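You operate a simulated robot arm through the tools that you are given. There is no shell and no other tool.

Carry out the task below with a simulated robot arm. There is one attempt and no reset: what you move stays moved.

Task
Move the top drawer's divider to the orange slot and lay the orange carton in the wide space.
Fine: it is the top drawer with no word on it; shut it after.

Only the result counts: the job must be done as asked and must still hold three seconds after the hand-in. Knocking over, shifting, dropping, spilling or breaking anything else fails it.

Robot
A 6-joint arm with a two-finger gripper, fixed in place. Base frame: the origin is at the foot of the arm, x ahead of it, y to its left, z up. Units: mm, rad, N and s.
Its first joint turns from -2.897 to 2.897 rad. Payload 3.43 kg.
The tool frame sits at the grasp point between the pads (the TCP): z along the fingers, y along the line on which they close. The tips reach 20 mm beyond it. The gripper opens to 190 mm. The gripper's body begins 248 mm behind the TCP.
Orientation is that of the tool frame in the base frame, as a unit quaternion [w, x, y, z]. With the fingers straight down and closing along the base's y, the tool's x points along the base's -x, its y along +y and its z along -z.

Tools
- The arm moves only by the tool play_rows. Its argument "commands" is a list of rows, each a list of 7 numbers: the shift along the tool's x, y, z in units of 50 mm (1.0 is 50 mm), then the turn, a rotation vector about the tool's x, y, z in units of 8 degrees (1.0 is 8 degrees), then the opening, from 0 (shut) to 1 (fully open). In form: [[dx, dy, dz, rx, ry, rz, hand], ...]. A call has 1 to 20 rows; each row shifts and turns the commanded pose from where the row before left it, along the tool's axes as they then stand. A call with a number of a shift or a turn outside -1 to 1 is refused whole. Each row takes 0.2 s and may step no farther than 50 mm and 0.15 rad from the row before; otherwise, or with a gripper value out of range, the whole call is refused. Where a pose cannot be reached the arm comes as near as it can. A force on the tool above 70 N (or 10 N above the force at the start of the call, whichever is more), or a blocked arm, ends the call early, and 0.2 s more pass. The fingers move at their own pace (about 45 mm/s each) and stop on an object; they squeeze with about 26 N. The grip force told is the motor's: it shows also when the fingers shut on nothing. Time passes only in rows, and 0.2 s behind the last, so rows that do not move let the fingers close. It gives the time, the measured TCP pose, the force on the tool (base axes), the opening and the grip force at its end, in the units of the frame above (readings bear some noise), with the torque about the TCP (base axes, N m) and any sound that the robot's microphone picked up.
- Cameras (640 x 400 px; columns grow to the right, rows downward): "scene" is fixed at [219.7, 499.3, 1201.6]; the picture's right is [-0.25, -0.97, 0.00], its down [-0.39, 0.10, -0.91] and it looks along [0.89, -0.23, -0.41] (base axes); focal length 249 px, centre (320, 200). "wrist" rides on the gripper at [70, -8, -288] in the tool frame; the picture's right is [0.12, 0.99, 0.00], its down [-0.96, 0.12, -0.25] and it looks along [-0.25, 0.03, 0.97] (tool axes); focal length 261 px, centre (320, 200).
- grab_frame(camera): a new picture of that camera. It takes no simulated time.
- slide_trunk(by): slides the trunk up (or, below 0, down) by that many mm; the arm rides with it, the base frame stays. It gives what a move gives, with no picture.
- measure_at(camera, pixels): for up to 12 pixels [column, row] of the newest picture of that camera ("zoom" is the newest enlarged one), the place [x, y, z] in the base frame of the surface seen there, good to about 2 mm. It takes no simulated time.
- close_up(camera, box): a new picture of the part [left, top, right, bottom] of that camera's present view, enlarged. It takes no simulated time.
- finish_job(): hands the job in; it is judged then, once.

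Leave the gripper open and the arm clear of the work at the hand-in unless told otherwise.

The tools are called after "Request:" by a JSON object that holds its "op" and its "data". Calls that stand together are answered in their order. play_rows: Moves the arm, as the interface text tells. Its arguments: {"type":"object","properties":{"commands":{"type":"array","items":{"type":"array","items":{"type":"number"}}}},"required":["commands"]} The other tools are called the same way: slide_trunk (by) slides the trunk up or down; grab_frame (camera) takes a picture; measure_at (camera, pixels) gives the place of the surface under pixels of a picture; close_up (camera, box) takes an enlarged picture of a part of a camera's view; finish_job () hands the job in.

At the start:

```text
time_s: 0.0
position: [519.6, 495.1, 1108.7]
tool_rot: [0.001, 0.001, 1.0, 0.0]
contact_force: [-0.8, 0.3, 0.5]
moment: [0.0, -0.02, -0.01]
opening: 189.9
grasp_force: 0.1
trunk travel left (down, up): [-150.0, 90.0]
```

scene: 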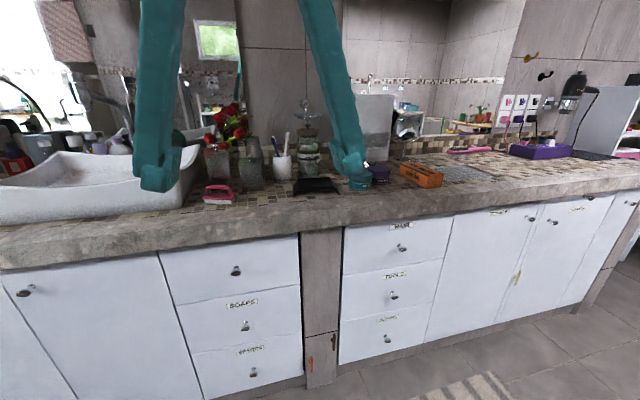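
wrist: 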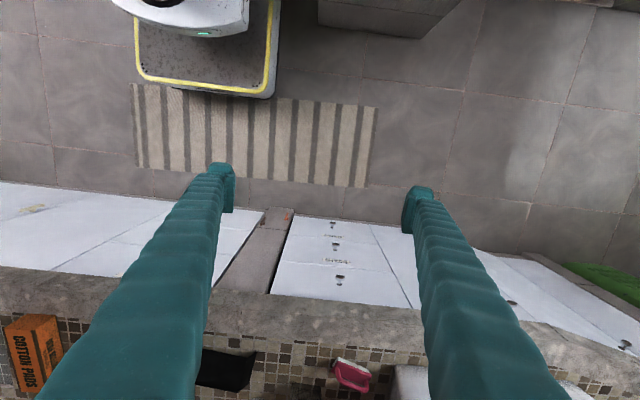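

I see two drawer banks: in the left one the top drawer (knob near scene pixel 235,270) seems to have no label, while the right one's top has a word (401,226). I'll look closer at both and at the orange carton (421,175).

Request:
{"op": "close_up", "data": {"camera": "scene", "box": [150, 200, 470, 400]}}

Request:
{"op": "close_up", "data": {"camera": "scene", "box": [180, 100, 500, 300]}}

Request:
{"op": "measure_at", "data": {"camera": "scene", "pixels": [[235, 271], [236, 260], [165, 255], [297, 240], [300, 285], [178, 305], [401, 249], [421, 175], [402, 180], [440, 185], [441, 173], [415, 165]]}}

```text
2.00 times, centred on (310, 300) of scene
```

zoom: 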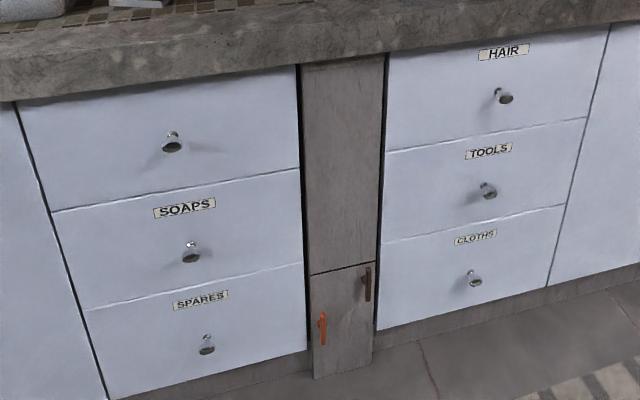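

```text
2.00 times, centred on (340, 200) of scene
```

zoom: 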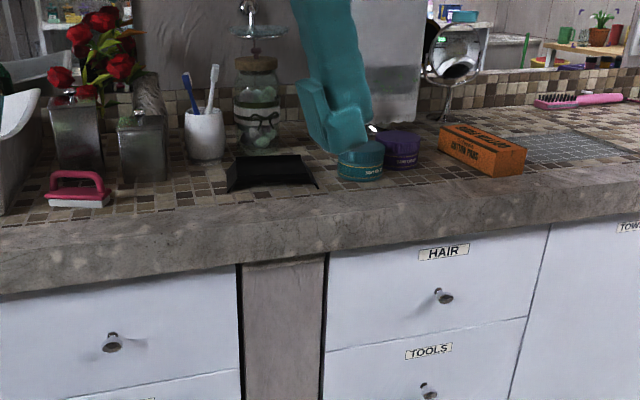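

```text
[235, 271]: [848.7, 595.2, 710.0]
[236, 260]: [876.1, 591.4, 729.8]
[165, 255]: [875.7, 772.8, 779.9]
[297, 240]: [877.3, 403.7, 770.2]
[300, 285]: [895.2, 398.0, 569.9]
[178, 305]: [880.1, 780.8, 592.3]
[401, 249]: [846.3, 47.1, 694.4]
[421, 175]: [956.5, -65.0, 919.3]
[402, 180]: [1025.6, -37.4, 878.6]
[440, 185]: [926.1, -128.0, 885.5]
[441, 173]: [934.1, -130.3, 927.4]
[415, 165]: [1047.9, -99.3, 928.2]
```

The left bank's top drawer is the wordless one (SOAPS and SPARES below it); its knob sits near (849, 595, 710). Next I look closer at the knob, the pillar panel with the odd orange/brown pieces, and the carton.

Request:
{"op": "close_up", "data": {"camera": "scene", "box": [290, 320, 354, 360]}}

Request:
{"op": "close_up", "data": {"camera": "scene", "box": [203, 250, 267, 290]}}

Request:
{"op": "close_up", "data": {"camera": "scene", "box": [370, 145, 466, 205]}}

Request:
{"op": "close_up", "data": {"camera": "wrist", "box": [220, 200, 440, 340]}}

```text
10.00 times, centred on (322, 340) of scene
```

zoom: 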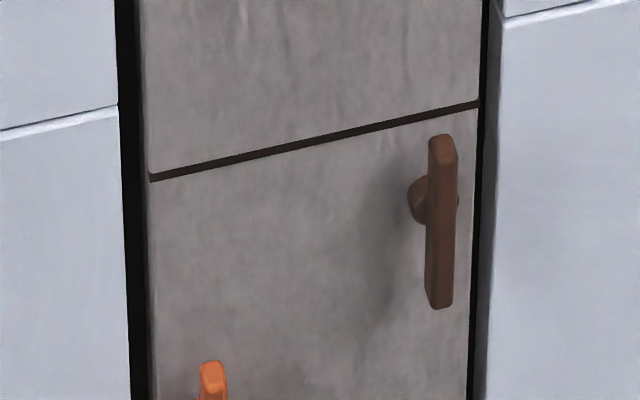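

```text
10.00 times, centred on (235, 270) of scene
```

zoom: 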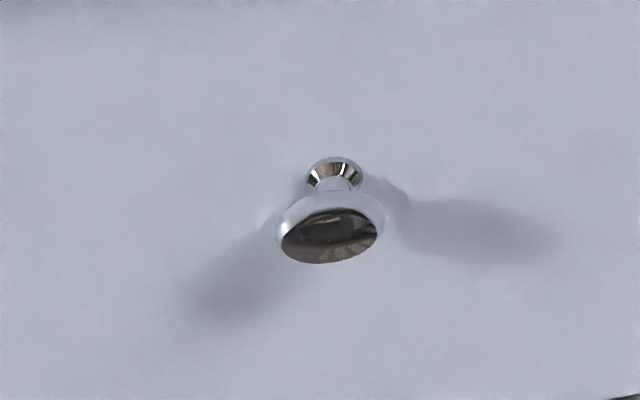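

```text
6.67 times, centred on (418, 175) of scene
```

zoom: 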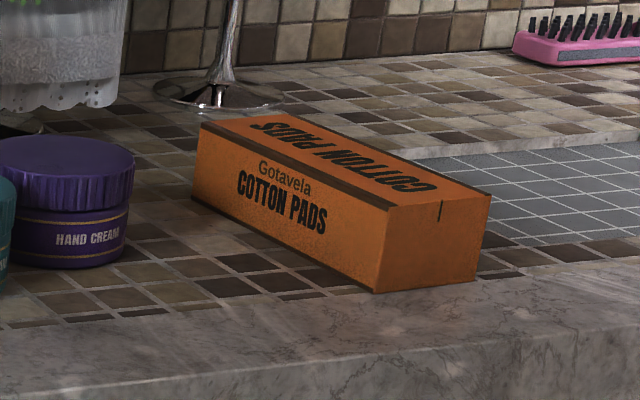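

```text
2.86 times, centred on (330, 270) of wrist
```

zoom: 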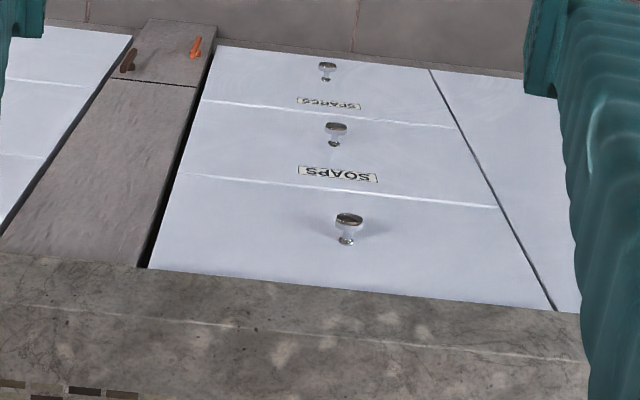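

I measure the knob, drawer edges, the two levers on the pillar, and the carton's corners.

Request:
{"op": "close_up", "data": {"camera": "scene", "box": [370, 145, 466, 205]}}

Request:
{"op": "measure_at", "data": {"camera": "zoom", "pixels": [[203, 126], [284, 115], [487, 196], [388, 206], [374, 289], [474, 280], [195, 195], [340, 160], [300, 290], [560, 270], [60, 240], [480, 310]]}}

Request:
{"op": "close_up", "data": {"camera": "scene", "box": [203, 250, 267, 290]}}

Request:
{"op": "measure_at", "data": {"camera": "zoom", "pixels": [[330, 235], [285, 240], [375, 235], [330, 208], [330, 262], [320, 185], [335, 165], [200, 120], [500, 120], [330, 100], [345, 178], [330, 350]]}}

Request:
{"op": "measure_at", "data": {"camera": "scene", "pixels": [[311, 362], [334, 341], [311, 375], [334, 335], [322, 280], [322, 350], [230, 215], [230, 240], [230, 250], [320, 220], [320, 186], [220, 193]]}}

```text
6.67 times, centred on (418, 175) of scene
```

zoom: 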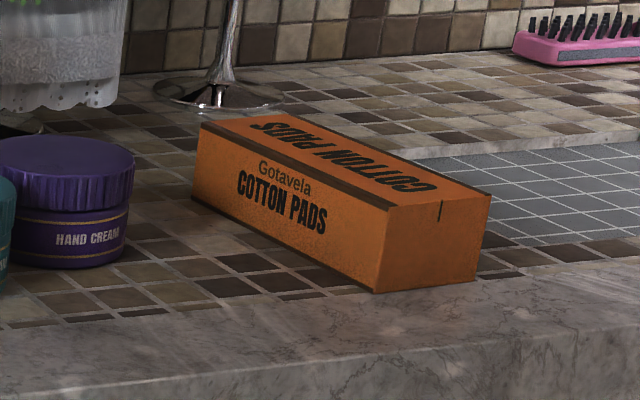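

```text
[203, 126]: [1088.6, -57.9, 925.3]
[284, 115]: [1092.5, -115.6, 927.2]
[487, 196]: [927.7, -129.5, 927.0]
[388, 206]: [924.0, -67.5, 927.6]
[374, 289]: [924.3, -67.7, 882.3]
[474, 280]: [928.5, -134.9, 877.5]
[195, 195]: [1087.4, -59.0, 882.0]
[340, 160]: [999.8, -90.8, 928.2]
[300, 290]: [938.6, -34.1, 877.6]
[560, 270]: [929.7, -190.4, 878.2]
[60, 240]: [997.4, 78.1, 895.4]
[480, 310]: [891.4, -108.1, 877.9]
```

```text
10.00 times, centred on (235, 270) of scene
```

zoom: 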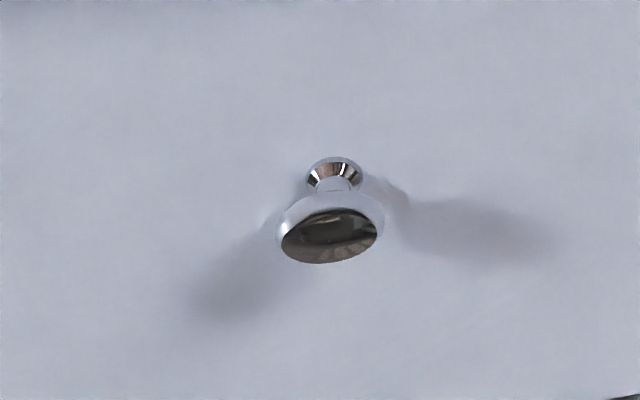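

```text
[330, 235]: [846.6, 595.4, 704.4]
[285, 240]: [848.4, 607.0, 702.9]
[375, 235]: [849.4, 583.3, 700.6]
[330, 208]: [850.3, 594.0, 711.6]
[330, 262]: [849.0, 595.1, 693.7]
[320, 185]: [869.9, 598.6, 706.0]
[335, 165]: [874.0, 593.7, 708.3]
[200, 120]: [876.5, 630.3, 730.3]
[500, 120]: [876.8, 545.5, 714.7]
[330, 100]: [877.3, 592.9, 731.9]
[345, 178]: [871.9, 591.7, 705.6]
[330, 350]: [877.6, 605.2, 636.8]
```

```text
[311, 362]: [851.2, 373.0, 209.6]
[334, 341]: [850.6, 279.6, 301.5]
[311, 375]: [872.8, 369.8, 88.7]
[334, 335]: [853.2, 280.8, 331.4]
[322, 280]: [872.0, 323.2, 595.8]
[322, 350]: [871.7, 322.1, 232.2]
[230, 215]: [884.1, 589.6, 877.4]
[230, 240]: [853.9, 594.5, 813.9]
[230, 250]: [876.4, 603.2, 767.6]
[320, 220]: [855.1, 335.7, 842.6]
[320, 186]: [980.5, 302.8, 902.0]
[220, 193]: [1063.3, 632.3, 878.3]
```

The knob cap spans about y 583–607, z 693–712 at x ≈ 847–855; the drawer face is x ≈ 877, and the counter overhang ends at x ≈ 852. The carton lies at x 924–1090, y −58 to −130, z 878–927. I move in front of the drawer, still straight down, and narrow the fingers.

Request:
{"op": "play_rows", "data": {"commands": [[-0.515, 0.286, 0.74, 0, 0, 0, 0.5], [-0.515, 0.286, 0.74, 0, 0, 0, 0.5], [-0.515, 0.286, 0.74, 0, 0, 0, 0.5], [-0.515, 0.286, 0.74, 0, 0, 0, 0.5], [-0.515, 0.286, 0.74, 0, 0, 0, 0.5], [-0.515, 0.286, 0.74, 0, 0, 0, 0.5], [-0.515, 0.286, 0.74, 0, 0, 0, 0.5], [0, 0, 0, 0, 0, 0, 0.5]]}}

```text
time_s: 1.8
position: [702.6, 596.4, 846.0]
tool_rot: [0.0, 0.0, 1.0, -0.001]
contact_force: [0.2, 0.0, -1.2]
moment: [-0.01, 0.04, 0.0]
opening: 95.0
grasp_force: 0.2
trunk travel left (down, up): [-150.0, 90.0]
```

The arm is in front of the drawer at (703, 596, 846). Now I tilt the tool 45° so the fingers point forward and down toward the knob.

Request:
{"op": "play_rows", "data": {"commands": [[0, 0, 0, 0, -1, 0, 0.5], [0, 0, 0, 0, -1, 0, 0.5], [0, 0, 0, 0, -1, 0, 0.5], [0, 0, 0, 0, -1, 0, 0.5], [0, 0, 0, 0, -1, 0, 0.5], [0, 0, 0, 0, -0.625, 0, 0.5], [0, 0, 0, 0, 0, 0, 0.5]]}}

Request:
{"op": "grab_frame", "data": {"camera": "wrist"}}

Request:
{"op": "grab_frame", "data": {"camera": "scene"}}

```text
time_s: 3.4
position: [700.6, 595.8, 849.9]
tool_rot: [0.383, 0.0, 0.924, 0.0]
contact_force: [0.2, 0.2, -0.4]
moment: [-0.02, 0.01, -0.01]
opening: 95.1
grasp_force: 0.0
trunk travel left (down, up): [-150.0, 90.0]
```

```text
taken
```

wrist: 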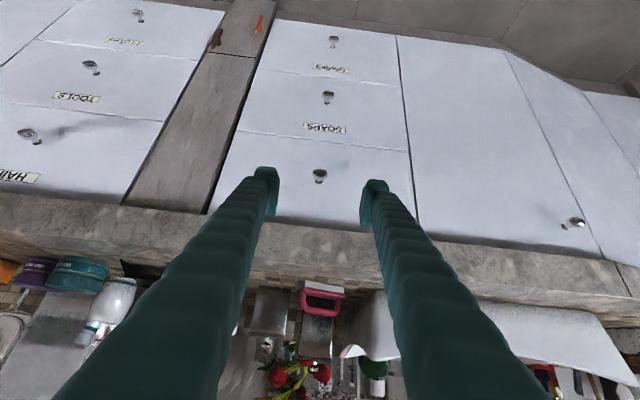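

```text
taken
```

scene: 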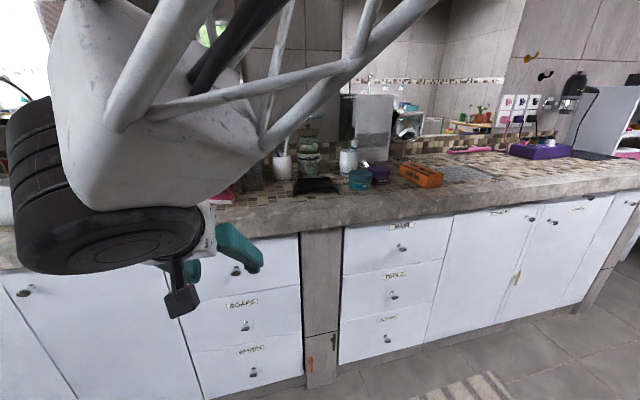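

The knob sits between the fingers in the wrist view (320,175). I advance about 203 mm along the fingers so that the pads straddle the knob.

Request:
{"op": "play_rows", "data": {"commands": [[0.007, -0.003, 0.812, 0, 0, 0, 0.5], [0.007, -0.003, 0.812, 0, 0, 0, 0.5], [0.007, -0.003, 0.812, 0, 0, 0, 0.5], [0.007, -0.003, 0.812, 0, 0, 0, 0.5], [0.007, -0.003, 0.5, 0, 0, 0, 0.5], [0, 0, 0.312, 0, 0, 0, 0.5], [0, 0, 0, 0, 0, 0, 0.5]]}}

Request:
{"op": "close_up", "data": {"camera": "wrist", "box": [220, 110, 420, 235]}}

Request:
{"op": "measure_at", "data": {"camera": "zoom", "pixels": [[320, 200], [320, 240], [320, 150], [200, 200], [440, 200]]}}

```text
time_s: 5.0
position: [842.9, 595.2, 704.6]
tool_rot: [0.383, 0.0, 0.924, 0.0]
contact_force: [0.4, 0.0, -0.8]
moment: [-0.01, -0.01, -0.02]
opening: 94.9
grasp_force: 0.1
trunk travel left (down, up): [-150.0, 90.0]
```

```text
3.20 times, centred on (320, 172) of wrist
```

zoom: 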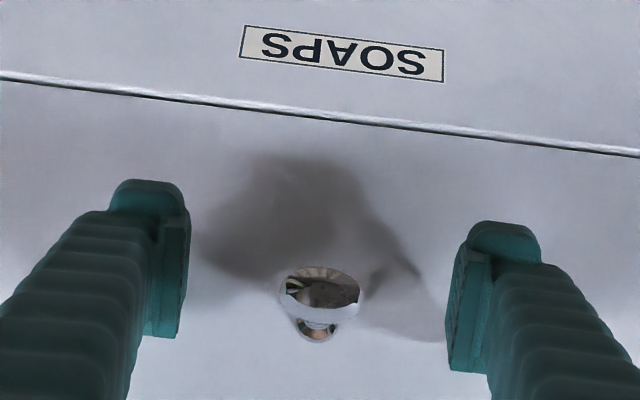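

```text
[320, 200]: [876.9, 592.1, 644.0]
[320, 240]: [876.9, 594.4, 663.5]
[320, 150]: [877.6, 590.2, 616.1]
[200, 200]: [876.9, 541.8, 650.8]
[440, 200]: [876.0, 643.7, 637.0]
```

The pads are centred on the knob (cap at zoom 320,290). I close the fingers on it.

Request:
{"op": "play_rows", "data": {"commands": [[0, 0, 0, 0, 0, 0, 0], [0, 0, 0, 0, 0, 0, 0], [0, 0, 0, 0, 0, 0, 0], [0, 0, 0, 0, 0, 0, 0], [0, 0, 0, 0, 0, 0, 0], [0, 0, 0, 0, 0, 0, 0]]}}

Request:
{"op": "close_up", "data": {"camera": "wrist", "box": [220, 110, 420, 235]}}

```text
time_s: 6.4
position: [841.6, 596.8, 704.7]
tool_rot: [0.382, -0.001, 0.924, 0.0]
contact_force: [3.5, 10.1, -1.2]
moment: [0.03, 0.01, 0.13]
opening: 32.4
grasp_force: 45.4
trunk travel left (down, up): [-150.0, 90.0]
```

```text
3.20 times, centred on (320, 172) of wrist
```

zoom: 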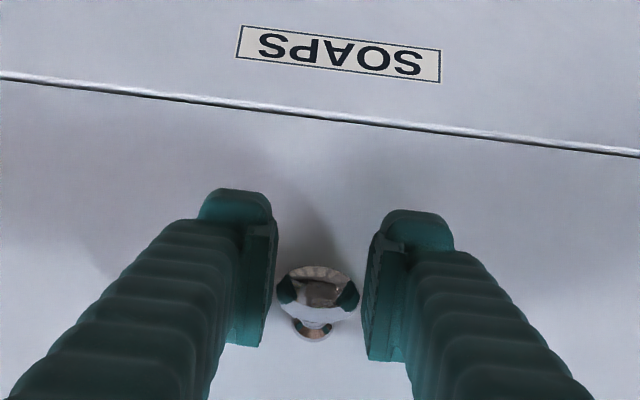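

The fingers stopped at 32.4 mm with 45 N motor force. I wait two rows to see whether it has settled.

Request:
{"op": "play_rows", "data": {"commands": [[0, 0, 0, 0, 0, 0, 0], [0, 0, 0, 0, 0, 0, 0], [0, 0, 0, 0, 0, 0, 0]]}}

Request:
{"op": "grab_frame", "data": {"camera": "wrist"}}

```text
time_s: 7.2
position: [842.0, 596.9, 705.5]
tool_rot: [0.382, -0.001, 0.924, 0.0]
contact_force: [1.0, 15.0, 0.8]
moment: [0.02, -0.01, 0.16]
opening: 32.5
grasp_force: 44.9
trunk travel left (down, up): [-150.0, 90.0]
```

```text
taken
```

wrist: 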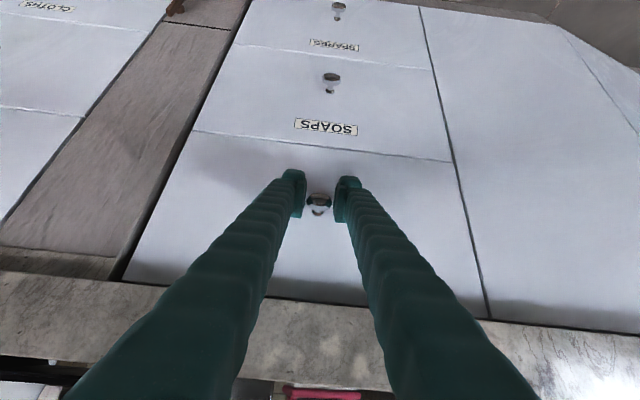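

The grip is firm with a ~2 mm sideways bias; I shift y by +2 mm to relax it, then pull 20 mm gently toward −x and read the force.

Request:
{"op": "play_rows", "data": {"commands": [[0, 0.04, 0, 0, 0, 0, 0], [0.0707, 0, -0.0707, 0, 0, 0, 0], [0.0707, 0, -0.0707, 0, 0, 0, 0], [0.0707, 0, -0.0707, 0, 0, 0, 0], [0.0707, 0, -0.0707, 0, 0, 0, 0], [0, 0, 0, 0, 0, 0, 0]]}}

Request:
{"op": "grab_frame", "data": {"camera": "wrist"}}

```text
time_s: 8.6
position: [822.4, 596.9, 705.2]
tool_rot: [0.384, 0.0, 0.923, 0.001]
contact_force: [-1.8, -5.4, 15.2]
moment: [-0.16, -0.26, 0.04]
opening: 32.5
grasp_force: 45.2
trunk travel left (down, up): [-150.0, 90.0]
```

```text
taken
```

wrist: 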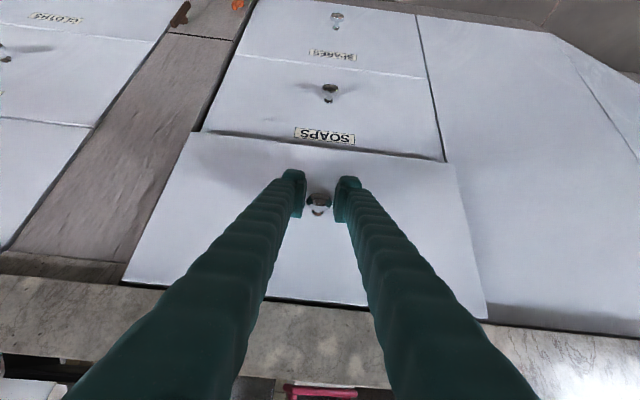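

The drawer follows freely (20 mm, little force). I pull on in 20 mm steps for 160 mm and then check.

Request:
{"op": "play_rows", "data": {"commands": [[0.283, 0, -0.283, 0, 0, 0, 0], [0.283, 0, -0.283, 0, 0, 0, 0], [0.283, 0, -0.283, 0, 0, 0, 0], [0.283, 0, -0.283, 0, 0, 0, 0], [0.283, 0, -0.283, 0, 0, 0, 0], [0.283, 0, -0.283, 0, 0, 0, 0], [0.283, 0, -0.283, 0, 0, 0, 0], [0.283, 0, -0.283, 0, 0, 0, 0], [0, 0, 0, 0, 0, 0, 0]]}}

Request:
{"op": "grab_frame", "data": {"camera": "scene"}}

Request:
{"op": "grab_frame", "data": {"camera": "wrist"}}

```text
time_s: 10.6
position: [664.8, 596.5, 705.0]
tool_rot: [0.383, 0.001, 0.924, 0.0]
contact_force: [-1.9, -9.4, 15.2]
moment: [0.0, -0.23, -0.16]
opening: 32.8
grasp_force: 45.6
trunk travel left (down, up): [-150.0, 90.0]
```

```text
taken
```

scene: 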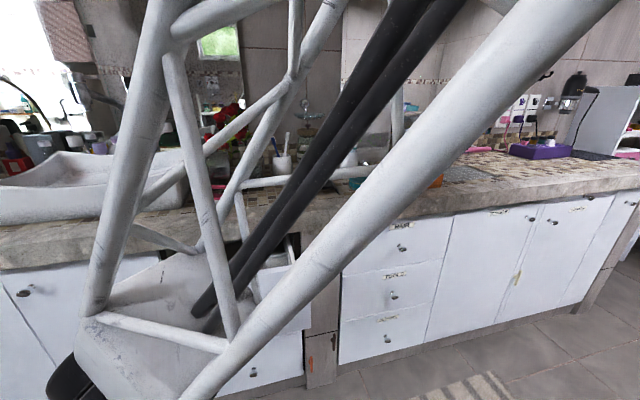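

```text
taken
```

wrist: 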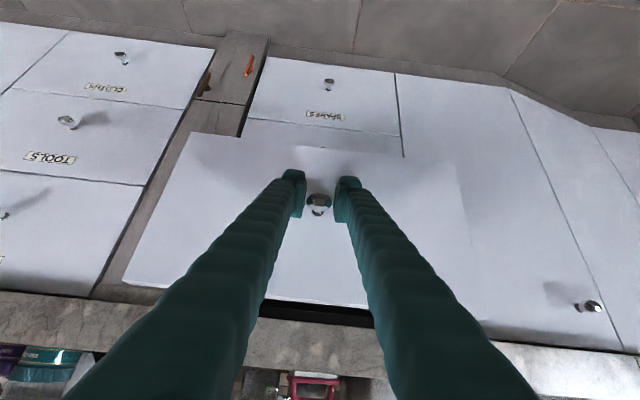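

Opened ~177 mm so far. I go on pulling 80 mm in smaller steps, watching for an end stop.

Request:
{"op": "play_rows", "data": {"commands": [[0.1414, 0, -0.1414, 0, 0, 0, 0], [0.1414, 0, -0.1414, 0, 0, 0, 0], [0.1414, 0, -0.1414, 0, 0, 0, 0], [0.1414, 0, -0.1414, 0, 0, 0, 0], [0.1414, 0, -0.1414, 0, 0, 0, 0], [0.1414, 0, -0.1414, 0, 0, 0, 0], [0.1414, 0, -0.1414, 0, 0, 0, 0], [0.1414, 0, -0.1414, 0, 0, 0, 0], [0, 0, 0, 0, 0, 0, 0]]}}

Request:
{"op": "grab_frame", "data": {"camera": "wrist"}}

```text
time_s: 12.6
position: [583.1, 598.1, 705.3]
tool_rot: [0.383, -0.001, 0.924, 0.0]
contact_force: [-1.1, -33.4, 17.0]
moment: [-0.17, -0.25, -0.4]
opening: 32.8
grasp_force: 44.8
trunk travel left (down, up): [-150.0, 90.0]
```

```text
taken
```

wrist: 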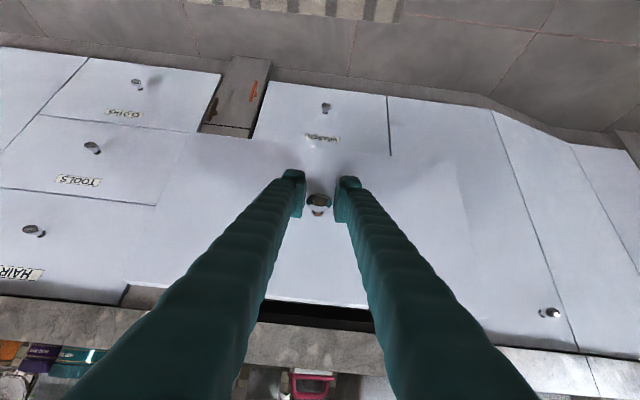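

The drawer is now ~258 mm open. Side load of −33 N builds up (drawer's line runs slightly toward −y), so I relieve it by −2 mm in y, open the fingers, back off along the fingers and then rise to look inside.

Request:
{"op": "play_rows", "data": {"commands": [[0, -0.04, 0, 0, 0, 0, 0], [0, 0, 0, 0, 0, 0, 0.4], [0, 0, 0, 0, 0, 0, 0.4], [0, 0, 0, 0, 0, 0, 0.4], [0, 0, 0, 0, 0, 0, 0.4], [0, 0, -0.6, 0, 0, 0, 0.4], [0, 0, -0.8, 0, 0, 0, 0.4], [0, 0, -0.8, 0, 0, 0, 0.4], [0, 0, 0, 0, 0, 0, 0.4]]}}

```text
time_s: 14.6
position: [505.0, 597.7, 782.5]
tool_rot: [0.383, 0.0, 0.924, -0.001]
contact_force: [0.8, 0.5, 0.4]
moment: [0.02, 0.0, -0.02]
opening: 75.9
grasp_force: 0.1
trunk travel left (down, up): [-150.0, 90.0]
```

Clear of the knob. I rise 150 mm and turn the tool back to straight down to look into the drawer, with the fingers wide open.

Request:
{"op": "play_rows", "data": {"commands": [[-0.7, 0, -0.7, 0, 0, 0, 0.6], [-0.7, 0, -0.7, 0, 0, 0, 0.8], [-0.7, 0, -0.7, 0, 0, 0, 1], [0, 0, 0, 0, 1, 0, 1], [0, 0, 0, 0, 1, 0, 1], [0, 0, 0, 0, 1, 0, 1], [0, 0, 0, 0, 1, 0, 1], [0, 0, 0, 0, 1, 0, 1], [0, 0, 0, 0, 0.625, 0, 1], [0, 0, 0, 0, 0, 0, 1]]}}

Request:
{"op": "grab_frame", "data": {"camera": "wrist"}}

Request:
{"op": "grab_frame", "data": {"camera": "scene"}}

```text
time_s: 16.8
position: [504.5, 595.7, 931.9]
tool_rot: [0.0, 0.0, 1.0, 0.0]
contact_force: [0.4, 0.4, -0.1]
moment: [-0.03, 0.06, 0.02]
opening: 189.9
grasp_force: 0.1
trunk travel left (down, up): [-150.0, 90.0]
```

```text
taken
```

wrist: 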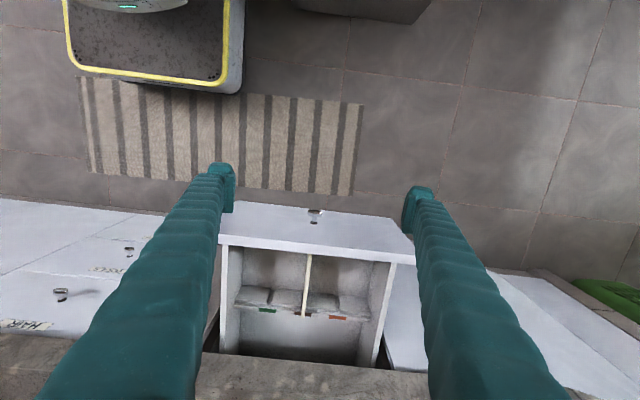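

```text
taken
```

scene: 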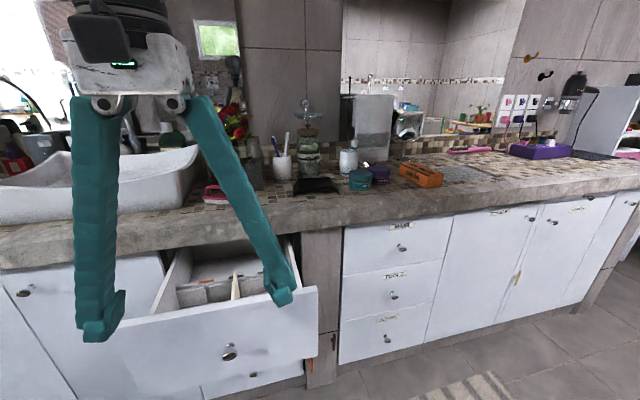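

I can see inside: a light divider board at wrist (305,285) with green and orange marks on a cross-wall. I take enlarged views.

Request:
{"op": "close_up", "data": {"camera": "wrist", "box": [200, 210, 430, 380]}}

Request:
{"op": "close_up", "data": {"camera": "scene", "box": [140, 230, 330, 350]}}

```text
2.35 times, centred on (315, 295) of wrist
```

zoom: 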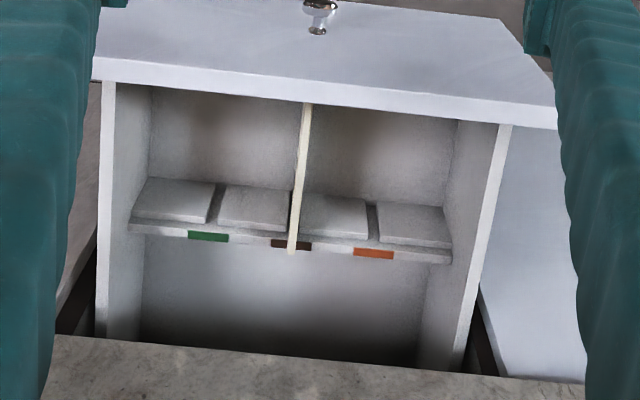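

```text
3.33 times, centred on (235, 290) of scene
```

zoom: 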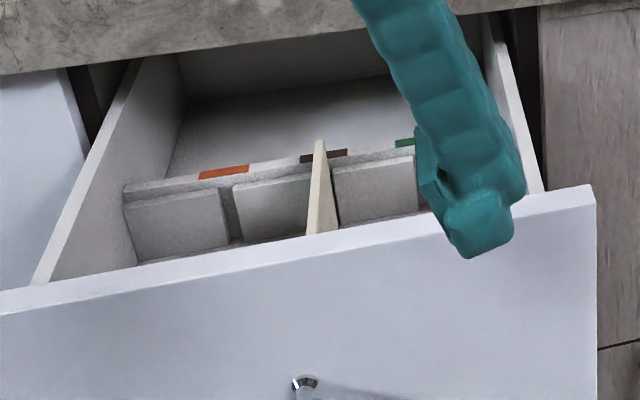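

The front compartment has four raised blocks with three grooves, marked green, brown (where the divider is now) and orange. I measure the geometry.

Request:
{"op": "close_up", "data": {"camera": "wrist", "box": [200, 210, 430, 380]}}

Request:
{"op": "measure_at", "data": {"camera": "zoom", "pixels": [[308, 106], [292, 250], [300, 180], [210, 237], [375, 254], [270, 205], [335, 215], [410, 225], [170, 200], [377, 210], [216, 200], [250, 300]]}}

Request:
{"op": "measure_at", "data": {"camera": "zoom", "pixels": [[105, 85], [510, 127], [110, 300], [470, 300], [300, 85], [200, 130], [380, 140], [140, 100], [460, 130], [230, 340], [330, 72], [400, 180]]}}

```text
2.35 times, centred on (315, 295) of wrist
```

zoom: 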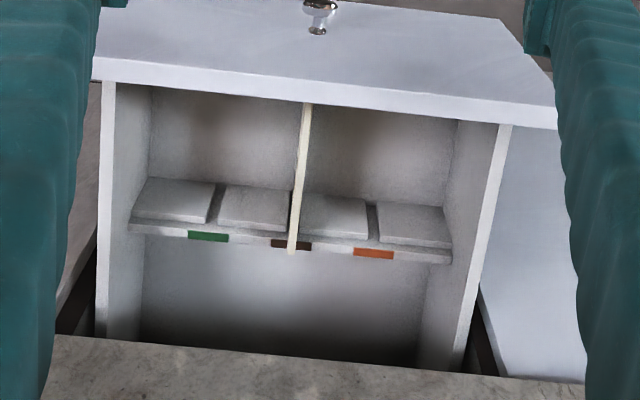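

```text
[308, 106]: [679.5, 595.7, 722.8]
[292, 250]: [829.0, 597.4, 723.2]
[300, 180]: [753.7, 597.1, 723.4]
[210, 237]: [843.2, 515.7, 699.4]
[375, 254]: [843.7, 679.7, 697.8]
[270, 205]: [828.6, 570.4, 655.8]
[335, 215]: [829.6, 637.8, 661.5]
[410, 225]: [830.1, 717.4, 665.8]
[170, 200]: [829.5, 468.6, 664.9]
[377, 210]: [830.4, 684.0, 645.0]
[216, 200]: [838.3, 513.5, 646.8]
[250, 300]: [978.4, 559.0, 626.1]
```

```text
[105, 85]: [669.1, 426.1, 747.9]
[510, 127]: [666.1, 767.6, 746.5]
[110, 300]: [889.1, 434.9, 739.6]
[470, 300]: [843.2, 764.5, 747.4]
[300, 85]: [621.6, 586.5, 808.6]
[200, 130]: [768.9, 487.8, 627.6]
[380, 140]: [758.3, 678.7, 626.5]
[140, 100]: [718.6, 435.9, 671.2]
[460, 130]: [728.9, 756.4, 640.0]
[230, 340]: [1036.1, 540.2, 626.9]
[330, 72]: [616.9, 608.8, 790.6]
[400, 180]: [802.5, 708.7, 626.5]
```

Drawer geometry: side walls' top z ≈ 747, floor z ≈ 626, cross-wall at x ≈ 838 with grooves at y ≈ 514 (green), 597 (brown, divider), 681 (orange); divider top z ≈ 723. I move over the drawer to see the front-side grooves and the divider ends.

Request:
{"op": "play_rows", "data": {"commands": [[-0.9, 0, -0.1, 0, 0, 0, 1], [-0.9, 0, 0, 0, 0, 0, 1], [-0.9, 0, 0, 0, 0, 0, 1], [-0.9, 0, 0, 0, 0, 0, 1], [-0.9, 0, 0, 0, 0, 0, 1], [-0.6, 0, 0, 0, 0, 0, 1], [0, 0, 0, 0, 0, 0, 1]]}}

Request:
{"op": "grab_frame", "data": {"camera": "wrist"}}

Request:
{"op": "close_up", "data": {"camera": "wrist", "box": [160, 60, 480, 260]}}

```text
time_s: 18.4
position: [762.7, 593.5, 936.9]
tool_rot: [0.0, 0.0, 1.0, 0.001]
contact_force: [-0.8, 1.2, 0.0]
moment: [-0.03, 0.02, 0.01]
opening: 189.9
grasp_force: 0.0
trunk travel left (down, up): [-150.0, 90.0]
```

```text
taken
```

wrist: 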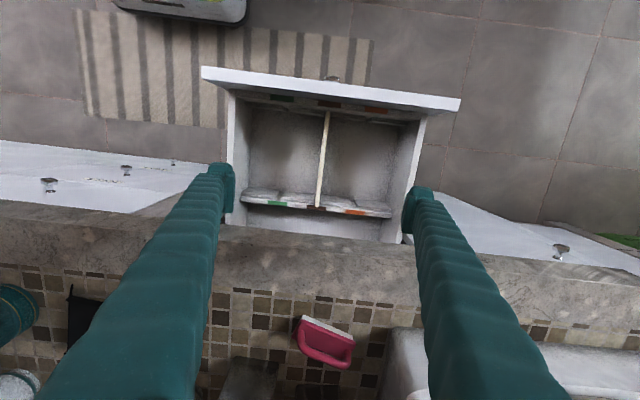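

```text
2.00 times, centred on (320, 160) of wrist
```

zoom: 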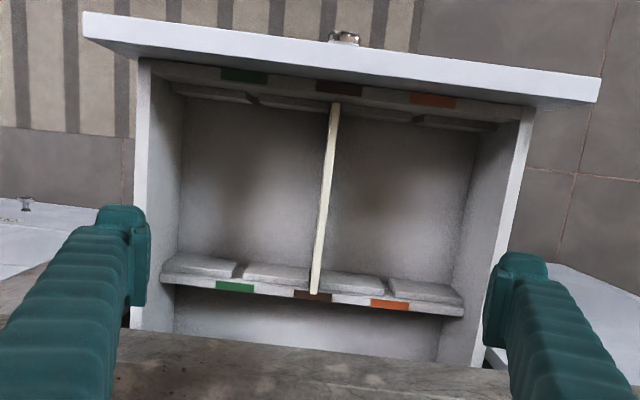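

Marks at both ends agree: green, brown (divider), orange from −y to +y. I zoom in on both ends and measure.

Request:
{"op": "close_up", "data": {"camera": "wrist", "box": [290, 80, 430, 168]}}

Request:
{"op": "measure_at", "data": {"camera": "zoom", "pixels": [[165, 140], [175, 125], [158, 200], [300, 155], [385, 160], [150, 98], [385, 125], [410, 135], [410, 165], [430, 170], [330, 170], [480, 185]]}}

Request:
{"op": "close_up", "data": {"camera": "wrist", "box": [290, 165, 402, 235]}}

Request:
{"op": "measure_at", "data": {"camera": "zoom", "pixels": [[160, 250], [175, 150], [150, 247], [170, 250], [370, 275], [330, 272], [410, 282], [375, 225], [362, 215], [390, 220], [150, 270], [270, 210]]}}

```text
4.55 times, centred on (360, 124) of wrist
```

zoom: 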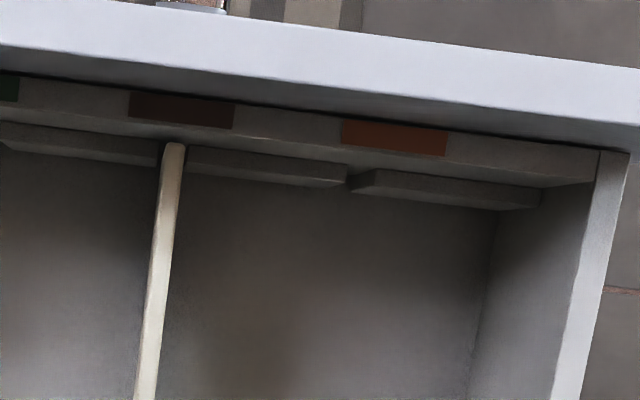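

```text
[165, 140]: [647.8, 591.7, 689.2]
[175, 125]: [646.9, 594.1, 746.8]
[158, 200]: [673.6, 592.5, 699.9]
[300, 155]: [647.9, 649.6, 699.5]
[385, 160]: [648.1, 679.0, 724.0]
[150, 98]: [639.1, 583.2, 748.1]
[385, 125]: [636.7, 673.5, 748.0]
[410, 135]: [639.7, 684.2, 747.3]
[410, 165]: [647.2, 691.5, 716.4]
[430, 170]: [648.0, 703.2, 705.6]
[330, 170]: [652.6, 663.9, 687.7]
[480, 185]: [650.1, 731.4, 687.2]
```

```text
5.71 times, centred on (346, 200) of wrist
```

zoom: 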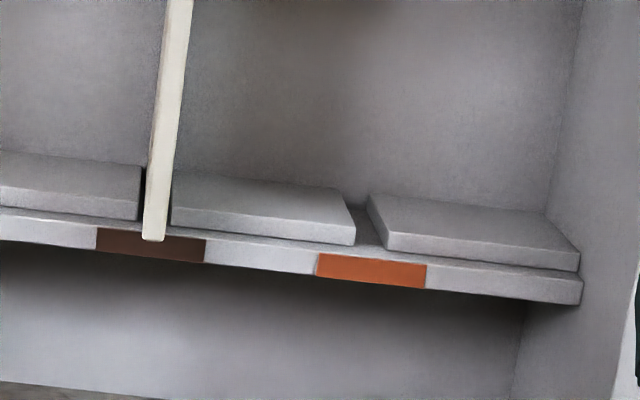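

```text
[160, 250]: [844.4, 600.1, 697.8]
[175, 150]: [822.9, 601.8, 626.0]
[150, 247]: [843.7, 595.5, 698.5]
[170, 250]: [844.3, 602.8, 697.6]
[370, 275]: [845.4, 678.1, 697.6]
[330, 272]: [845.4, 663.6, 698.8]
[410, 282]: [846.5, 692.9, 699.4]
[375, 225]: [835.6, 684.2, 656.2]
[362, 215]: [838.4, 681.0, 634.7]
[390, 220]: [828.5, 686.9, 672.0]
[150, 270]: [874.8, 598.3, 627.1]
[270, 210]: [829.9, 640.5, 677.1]
```

I zoom further on the orange groove at both ends and on the divider's ends to get their centrelines.

Request:
{"op": "close_up", "data": {"camera": "wrist", "box": [338, 190, 370, 210]}}

Request:
{"op": "measure_at", "data": {"camera": "zoom", "pixels": [[330, 270], [410, 290], [300, 225], [380, 230], [320, 330], [340, 250], [425, 300], [345, 200], [250, 260], [480, 270]]}}

Request:
{"op": "close_up", "data": {"camera": "wrist", "box": [350, 104, 382, 124]}}

Request:
{"op": "measure_at", "data": {"camera": "zoom", "pixels": [[290, 280], [340, 290], [300, 250], [330, 280], [250, 300], [400, 310], [310, 300], [320, 330], [280, 230], [360, 250]]}}

Request:
{"op": "close_up", "data": {"camera": "wrist", "box": [304, 190, 336, 210]}}

Request:
{"op": "close_up", "data": {"camera": "wrist", "box": [312, 104, 344, 124]}}

```text
16.00 times, centred on (354, 200) of wrist
```

zoom: 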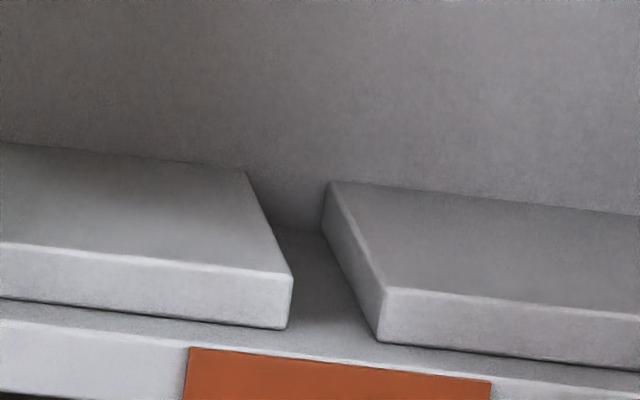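

```text
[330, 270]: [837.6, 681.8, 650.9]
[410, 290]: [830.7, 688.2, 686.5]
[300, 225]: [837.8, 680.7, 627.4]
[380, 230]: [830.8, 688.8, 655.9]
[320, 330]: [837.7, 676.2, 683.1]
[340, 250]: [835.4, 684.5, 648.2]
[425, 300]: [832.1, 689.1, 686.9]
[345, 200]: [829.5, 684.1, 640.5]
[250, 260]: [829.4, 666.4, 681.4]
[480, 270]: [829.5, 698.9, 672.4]
```

```text
16.00 times, centred on (366, 114) of wrist
```

zoom: 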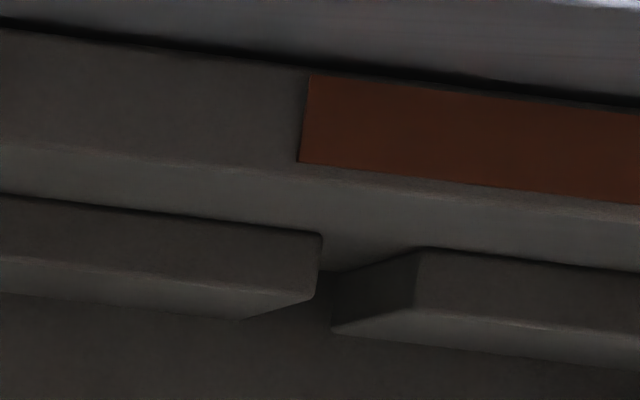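

```text
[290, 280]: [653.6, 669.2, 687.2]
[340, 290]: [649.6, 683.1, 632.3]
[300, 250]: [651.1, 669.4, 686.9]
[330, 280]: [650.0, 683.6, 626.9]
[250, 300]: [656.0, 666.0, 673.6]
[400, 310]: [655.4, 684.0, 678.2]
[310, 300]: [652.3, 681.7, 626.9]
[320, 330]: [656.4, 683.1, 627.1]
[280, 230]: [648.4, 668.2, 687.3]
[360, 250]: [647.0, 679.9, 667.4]
```

```text
16.00 times, centred on (320, 200) of wrist
```

zoom: 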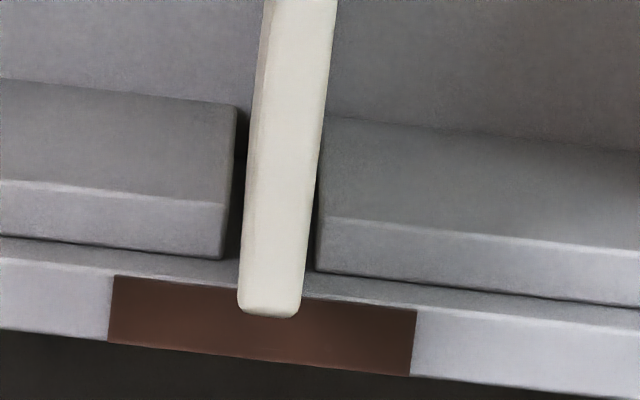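

```text
16.00 times, centred on (328, 114) of wrist
```

zoom: 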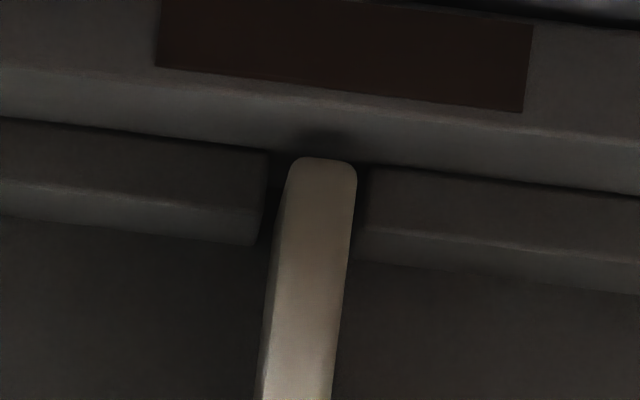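

The groove gap is ~13 mm and the divider ~7 mm thick, so ±3 mm clearance. I measure mark edges and divider edges at both ends to get an accurate shift.

Request:
{"op": "close_up", "data": {"camera": "wrist", "box": [304, 190, 368, 230]}}

Request:
{"op": "measure_at", "data": {"camera": "zoom", "pixels": [[58, 155], [205, 172], [358, 190], [508, 210], [125, 145], [145, 150], [140, 100], [150, 60], [145, 20], [464, 134], [356, 157], [508, 163]]}}

Request:
{"op": "close_up", "data": {"camera": "wrist", "box": [312, 94, 392, 144]}}

Request:
{"op": "measure_at", "data": {"camera": "zoom", "pixels": [[50, 98], [192, 120], [368, 150], [505, 168], [128, 150], [130, 180], [128, 210], [118, 260], [112, 300], [105, 350], [400, 185], [500, 200]]}}

```text
10.00 times, centred on (336, 210) of wrist
```

zoom: 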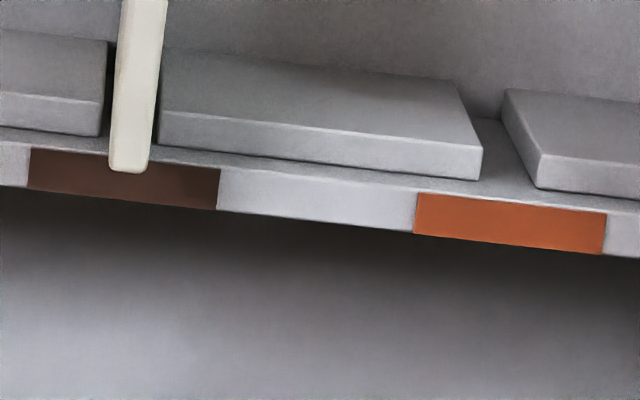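

```text
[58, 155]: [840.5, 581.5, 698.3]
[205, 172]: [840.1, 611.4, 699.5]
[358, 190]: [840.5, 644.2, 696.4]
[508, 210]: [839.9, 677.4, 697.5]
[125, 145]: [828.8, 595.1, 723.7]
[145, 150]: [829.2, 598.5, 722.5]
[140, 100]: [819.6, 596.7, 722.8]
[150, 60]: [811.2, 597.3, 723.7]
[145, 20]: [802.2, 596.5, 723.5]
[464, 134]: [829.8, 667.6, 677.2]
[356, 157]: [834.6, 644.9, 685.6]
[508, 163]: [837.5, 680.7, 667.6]
```

```text
8.00 times, centred on (352, 119) of wrist
```

zoom: 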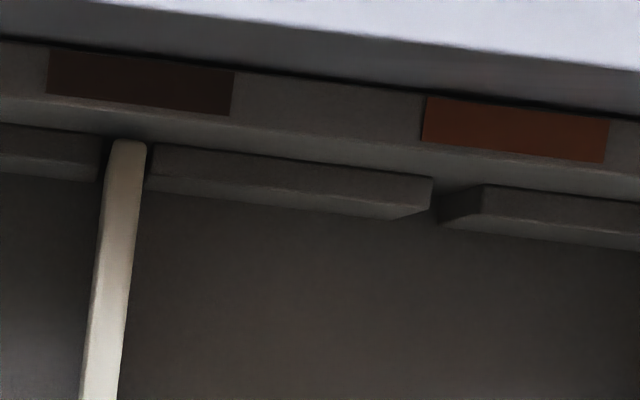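

```text
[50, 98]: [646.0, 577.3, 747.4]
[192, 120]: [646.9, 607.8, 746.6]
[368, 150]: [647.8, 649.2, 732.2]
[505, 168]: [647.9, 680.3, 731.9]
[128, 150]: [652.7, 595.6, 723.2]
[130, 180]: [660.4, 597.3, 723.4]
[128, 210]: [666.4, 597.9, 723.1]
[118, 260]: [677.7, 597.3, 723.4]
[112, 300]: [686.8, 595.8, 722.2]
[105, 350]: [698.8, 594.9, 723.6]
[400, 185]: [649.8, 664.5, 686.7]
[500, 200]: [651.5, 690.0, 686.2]
```

The divider runs x ≈ 650–834, centre ≈ (742, 597), top z 723; orange groove centre is y ≈ 677.8 (shift ≈ +81 mm). I narrow the fingers and descend to z ≈ 760 above the divider, closing along y.

Request:
{"op": "play_rows", "data": {"commands": [[0.1, 0.02, 0.2, 0, 0, 0, 0.32], [0.1, 0.02, 0.6, 0, 0, 0, 0.32], [0.1, 0, 0.9, 0, 0, 0, 0.32], [0.05, 0, 0.9, 0, 0, 0, 0.32], [0, 0, 0.9, 0, 0, 0, 0.32], [0, 0, 0, 0, 0, 0, 0.32], [0, 0, 0, 0, 0, 0, 0.32]]}}

Request:
{"op": "grab_frame", "data": {"camera": "wrist"}}

Request:
{"op": "close_up", "data": {"camera": "wrist", "box": [240, 120, 400, 220]}}

Request:
{"op": "play_rows", "data": {"commands": [[0, 0, 0, 0, 0, 0, 0.32]]}}

```text
time_s: 20.0
position: [743.5, 596.8, 760.0]
tool_rot: [0.0, 0.0, 1.0, 0.0]
contact_force: [0.3, 0.2, -0.1]
moment: [0.02, -0.02, 0.04]
opening: 60.8
grasp_force: 0.1
trunk travel left (down, up): [-150.0, 90.0]
```

```text
taken
```

wrist: 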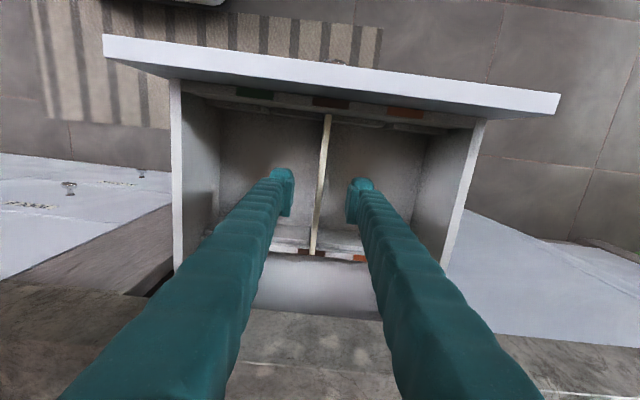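

```text
4.00 times, centred on (320, 170) of wrist
```

zoom: 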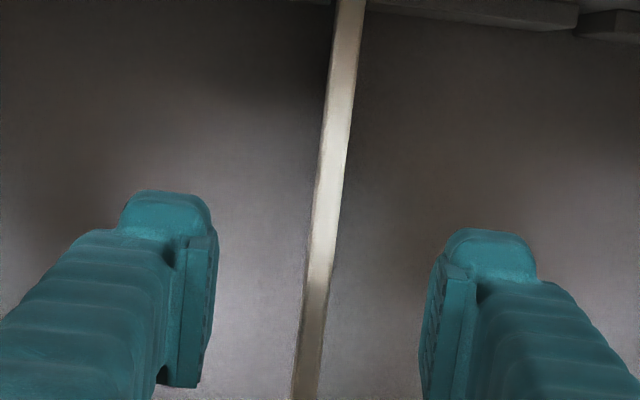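

```text
time_s: 20.4
position: [744.7, 597.3, 760.8]
tool_rot: [0.0, 0.0, 1.0, 0.0]
contact_force: [-0.3, 0.7, -0.2]
moment: [-0.01, 0.01, 0.01]
opening: 60.8
grasp_force: 0.1
trunk travel left (down, up): [-150.0, 90.0]
```

The fingers straddle the divider evenly at (744, 597). I descend 52 mm and close on it.

Request:
{"op": "play_rows", "data": {"commands": [[0, 0, 0.52, 0, 0, 0, 0.32], [0, 0, 0.52, 0, 0, 0, 0.32], [0, 0, 0, 0, 0, 0, 0.2], [0, 0, 0, 0, 0, 0, 0.1], [0, 0, 0, 0, 0, 0, 0], [0, 0, 0, 0, 0, 0, 0], [0, 0, 0, 0, 0, 0, 0], [0, 0, 0, 0, 0, 0, 0]]}}

Request:
{"op": "grab_frame", "data": {"camera": "wrist"}}

```text
time_s: 22.2
position: [743.0, 597.9, 708.5]
tool_rot: [0.0, 0.0, 1.0, 0.0]
contact_force: [-0.9, -0.5, 0.2]
moment: [0.0, 0.0, -0.02]
opening: 6.9
grasp_force: 26.2
trunk travel left (down, up): [-150.0, 90.0]
```

```text
taken
```

wrist: 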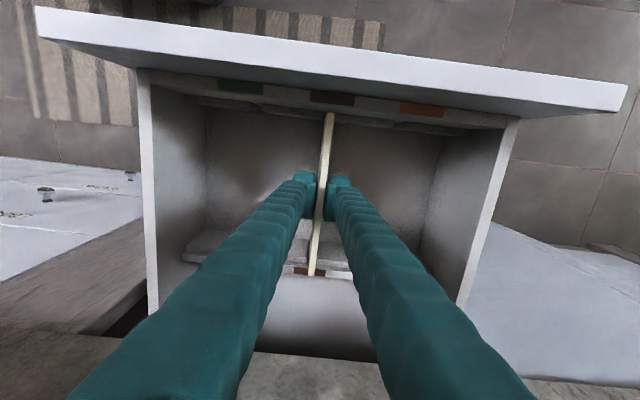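

Gripped (6.9 mm, 26 N). I lift 82 mm so the lower edge clears the pads (z 687), then shift +80.7 mm in y.

Request:
{"op": "play_rows", "data": {"commands": [[0, 0, -0.2, 0, 0, 0, 0], [0, 0, -0.36, 0, 0, 0, 0], [0, 0, -0.36, 0, 0, 0, 0], [0, 0, -0.36, 0, 0, 0, 0], [0, 0, -0.36, 0, 0, 0, 0], [0, 0, 0, 0, 0, 0, 0], [0, 0.4035, 0, 0, 0, 0, 0], [0, 0.4035, 0, 0, 0, 0, 0], [0, 0.4035, 0, 0, 0, 0, 0], [0, 0.4035, 0, 0, 0, 0, 0], [0, 0, 0, 0, 0, 0, 0], [0, 0, 0, 0, 0, 0, 0]]}}

Request:
{"op": "grab_frame", "data": {"camera": "wrist"}}

Request:
{"op": "play_rows", "data": {"commands": [[0, 0, 0, 0, 0, 0, 0]]}}

```text
time_s: 24.8
position: [744.4, 677.5, 790.0]
tool_rot: [0.0, 0.0, 1.0, 0.0]
contact_force: [-0.9, -0.7, -0.5]
moment: [-0.04, 0.03, -0.02]
opening: 6.7
grasp_force: 26.4
trunk travel left (down, up): [-150.0, 90.0]
```

```text
taken
```

wrist: 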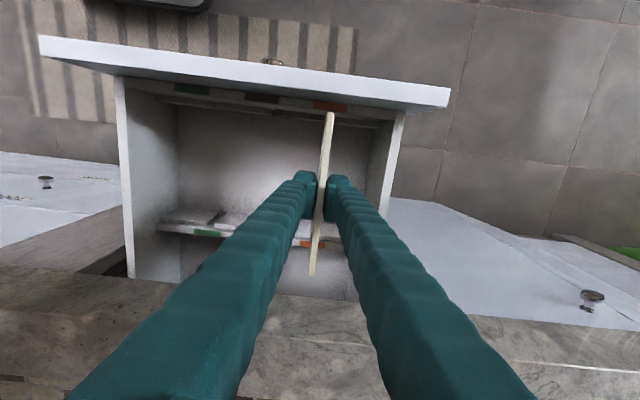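

```text
time_s: 25.2
position: [744.0, 679.3, 789.6]
tool_rot: [-0.001, 0.0, 1.0, 0.001]
contact_force: [0.3, -0.3, -1.6]
moment: [-0.01, -0.03, 0.0]
opening: 6.8
grasp_force: 25.8
trunk travel left (down, up): [-150.0, 90.0]
```

The divider is held at y ≈ 678 above the grooves. I check the alignment at both ends by enlarging.

Request:
{"op": "close_up", "data": {"camera": "wrist", "box": [280, 220, 360, 270]}}

Request:
{"op": "measure_at", "data": {"camera": "zoom", "pixels": [[250, 300], [270, 400], [280, 200], [120, 170], [240, 170], [310, 180], [420, 200], [360, 170]]}}

Request:
{"op": "close_up", "data": {"camera": "wrist", "box": [290, 90, 370, 140]}}

Request:
{"op": "measure_at", "data": {"camera": "zoom", "pixels": [[320, 200], [310, 300], [320, 240], [180, 100], [440, 140], [200, 180], [420, 200]]}}

```text
8.00 times, centred on (320, 245) of wrist
```

zoom: 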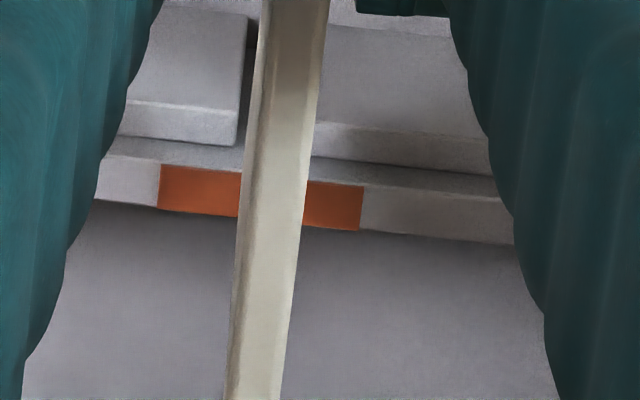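

```text
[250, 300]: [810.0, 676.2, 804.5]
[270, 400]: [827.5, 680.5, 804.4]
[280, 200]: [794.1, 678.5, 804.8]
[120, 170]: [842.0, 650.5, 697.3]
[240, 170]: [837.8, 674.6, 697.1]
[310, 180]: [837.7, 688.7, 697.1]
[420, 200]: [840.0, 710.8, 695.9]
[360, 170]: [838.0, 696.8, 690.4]
```

```text
8.00 times, centred on (330, 115) of wrist
```

zoom: 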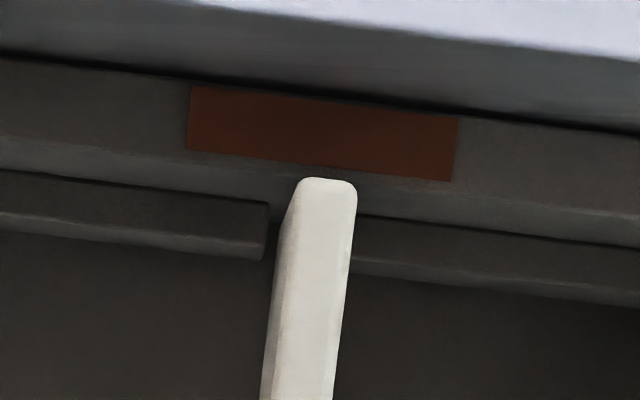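

```text
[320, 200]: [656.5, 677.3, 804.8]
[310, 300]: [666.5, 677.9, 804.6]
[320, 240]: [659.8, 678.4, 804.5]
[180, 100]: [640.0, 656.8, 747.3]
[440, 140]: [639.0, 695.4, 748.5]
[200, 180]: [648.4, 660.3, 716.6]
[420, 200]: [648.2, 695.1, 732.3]
```

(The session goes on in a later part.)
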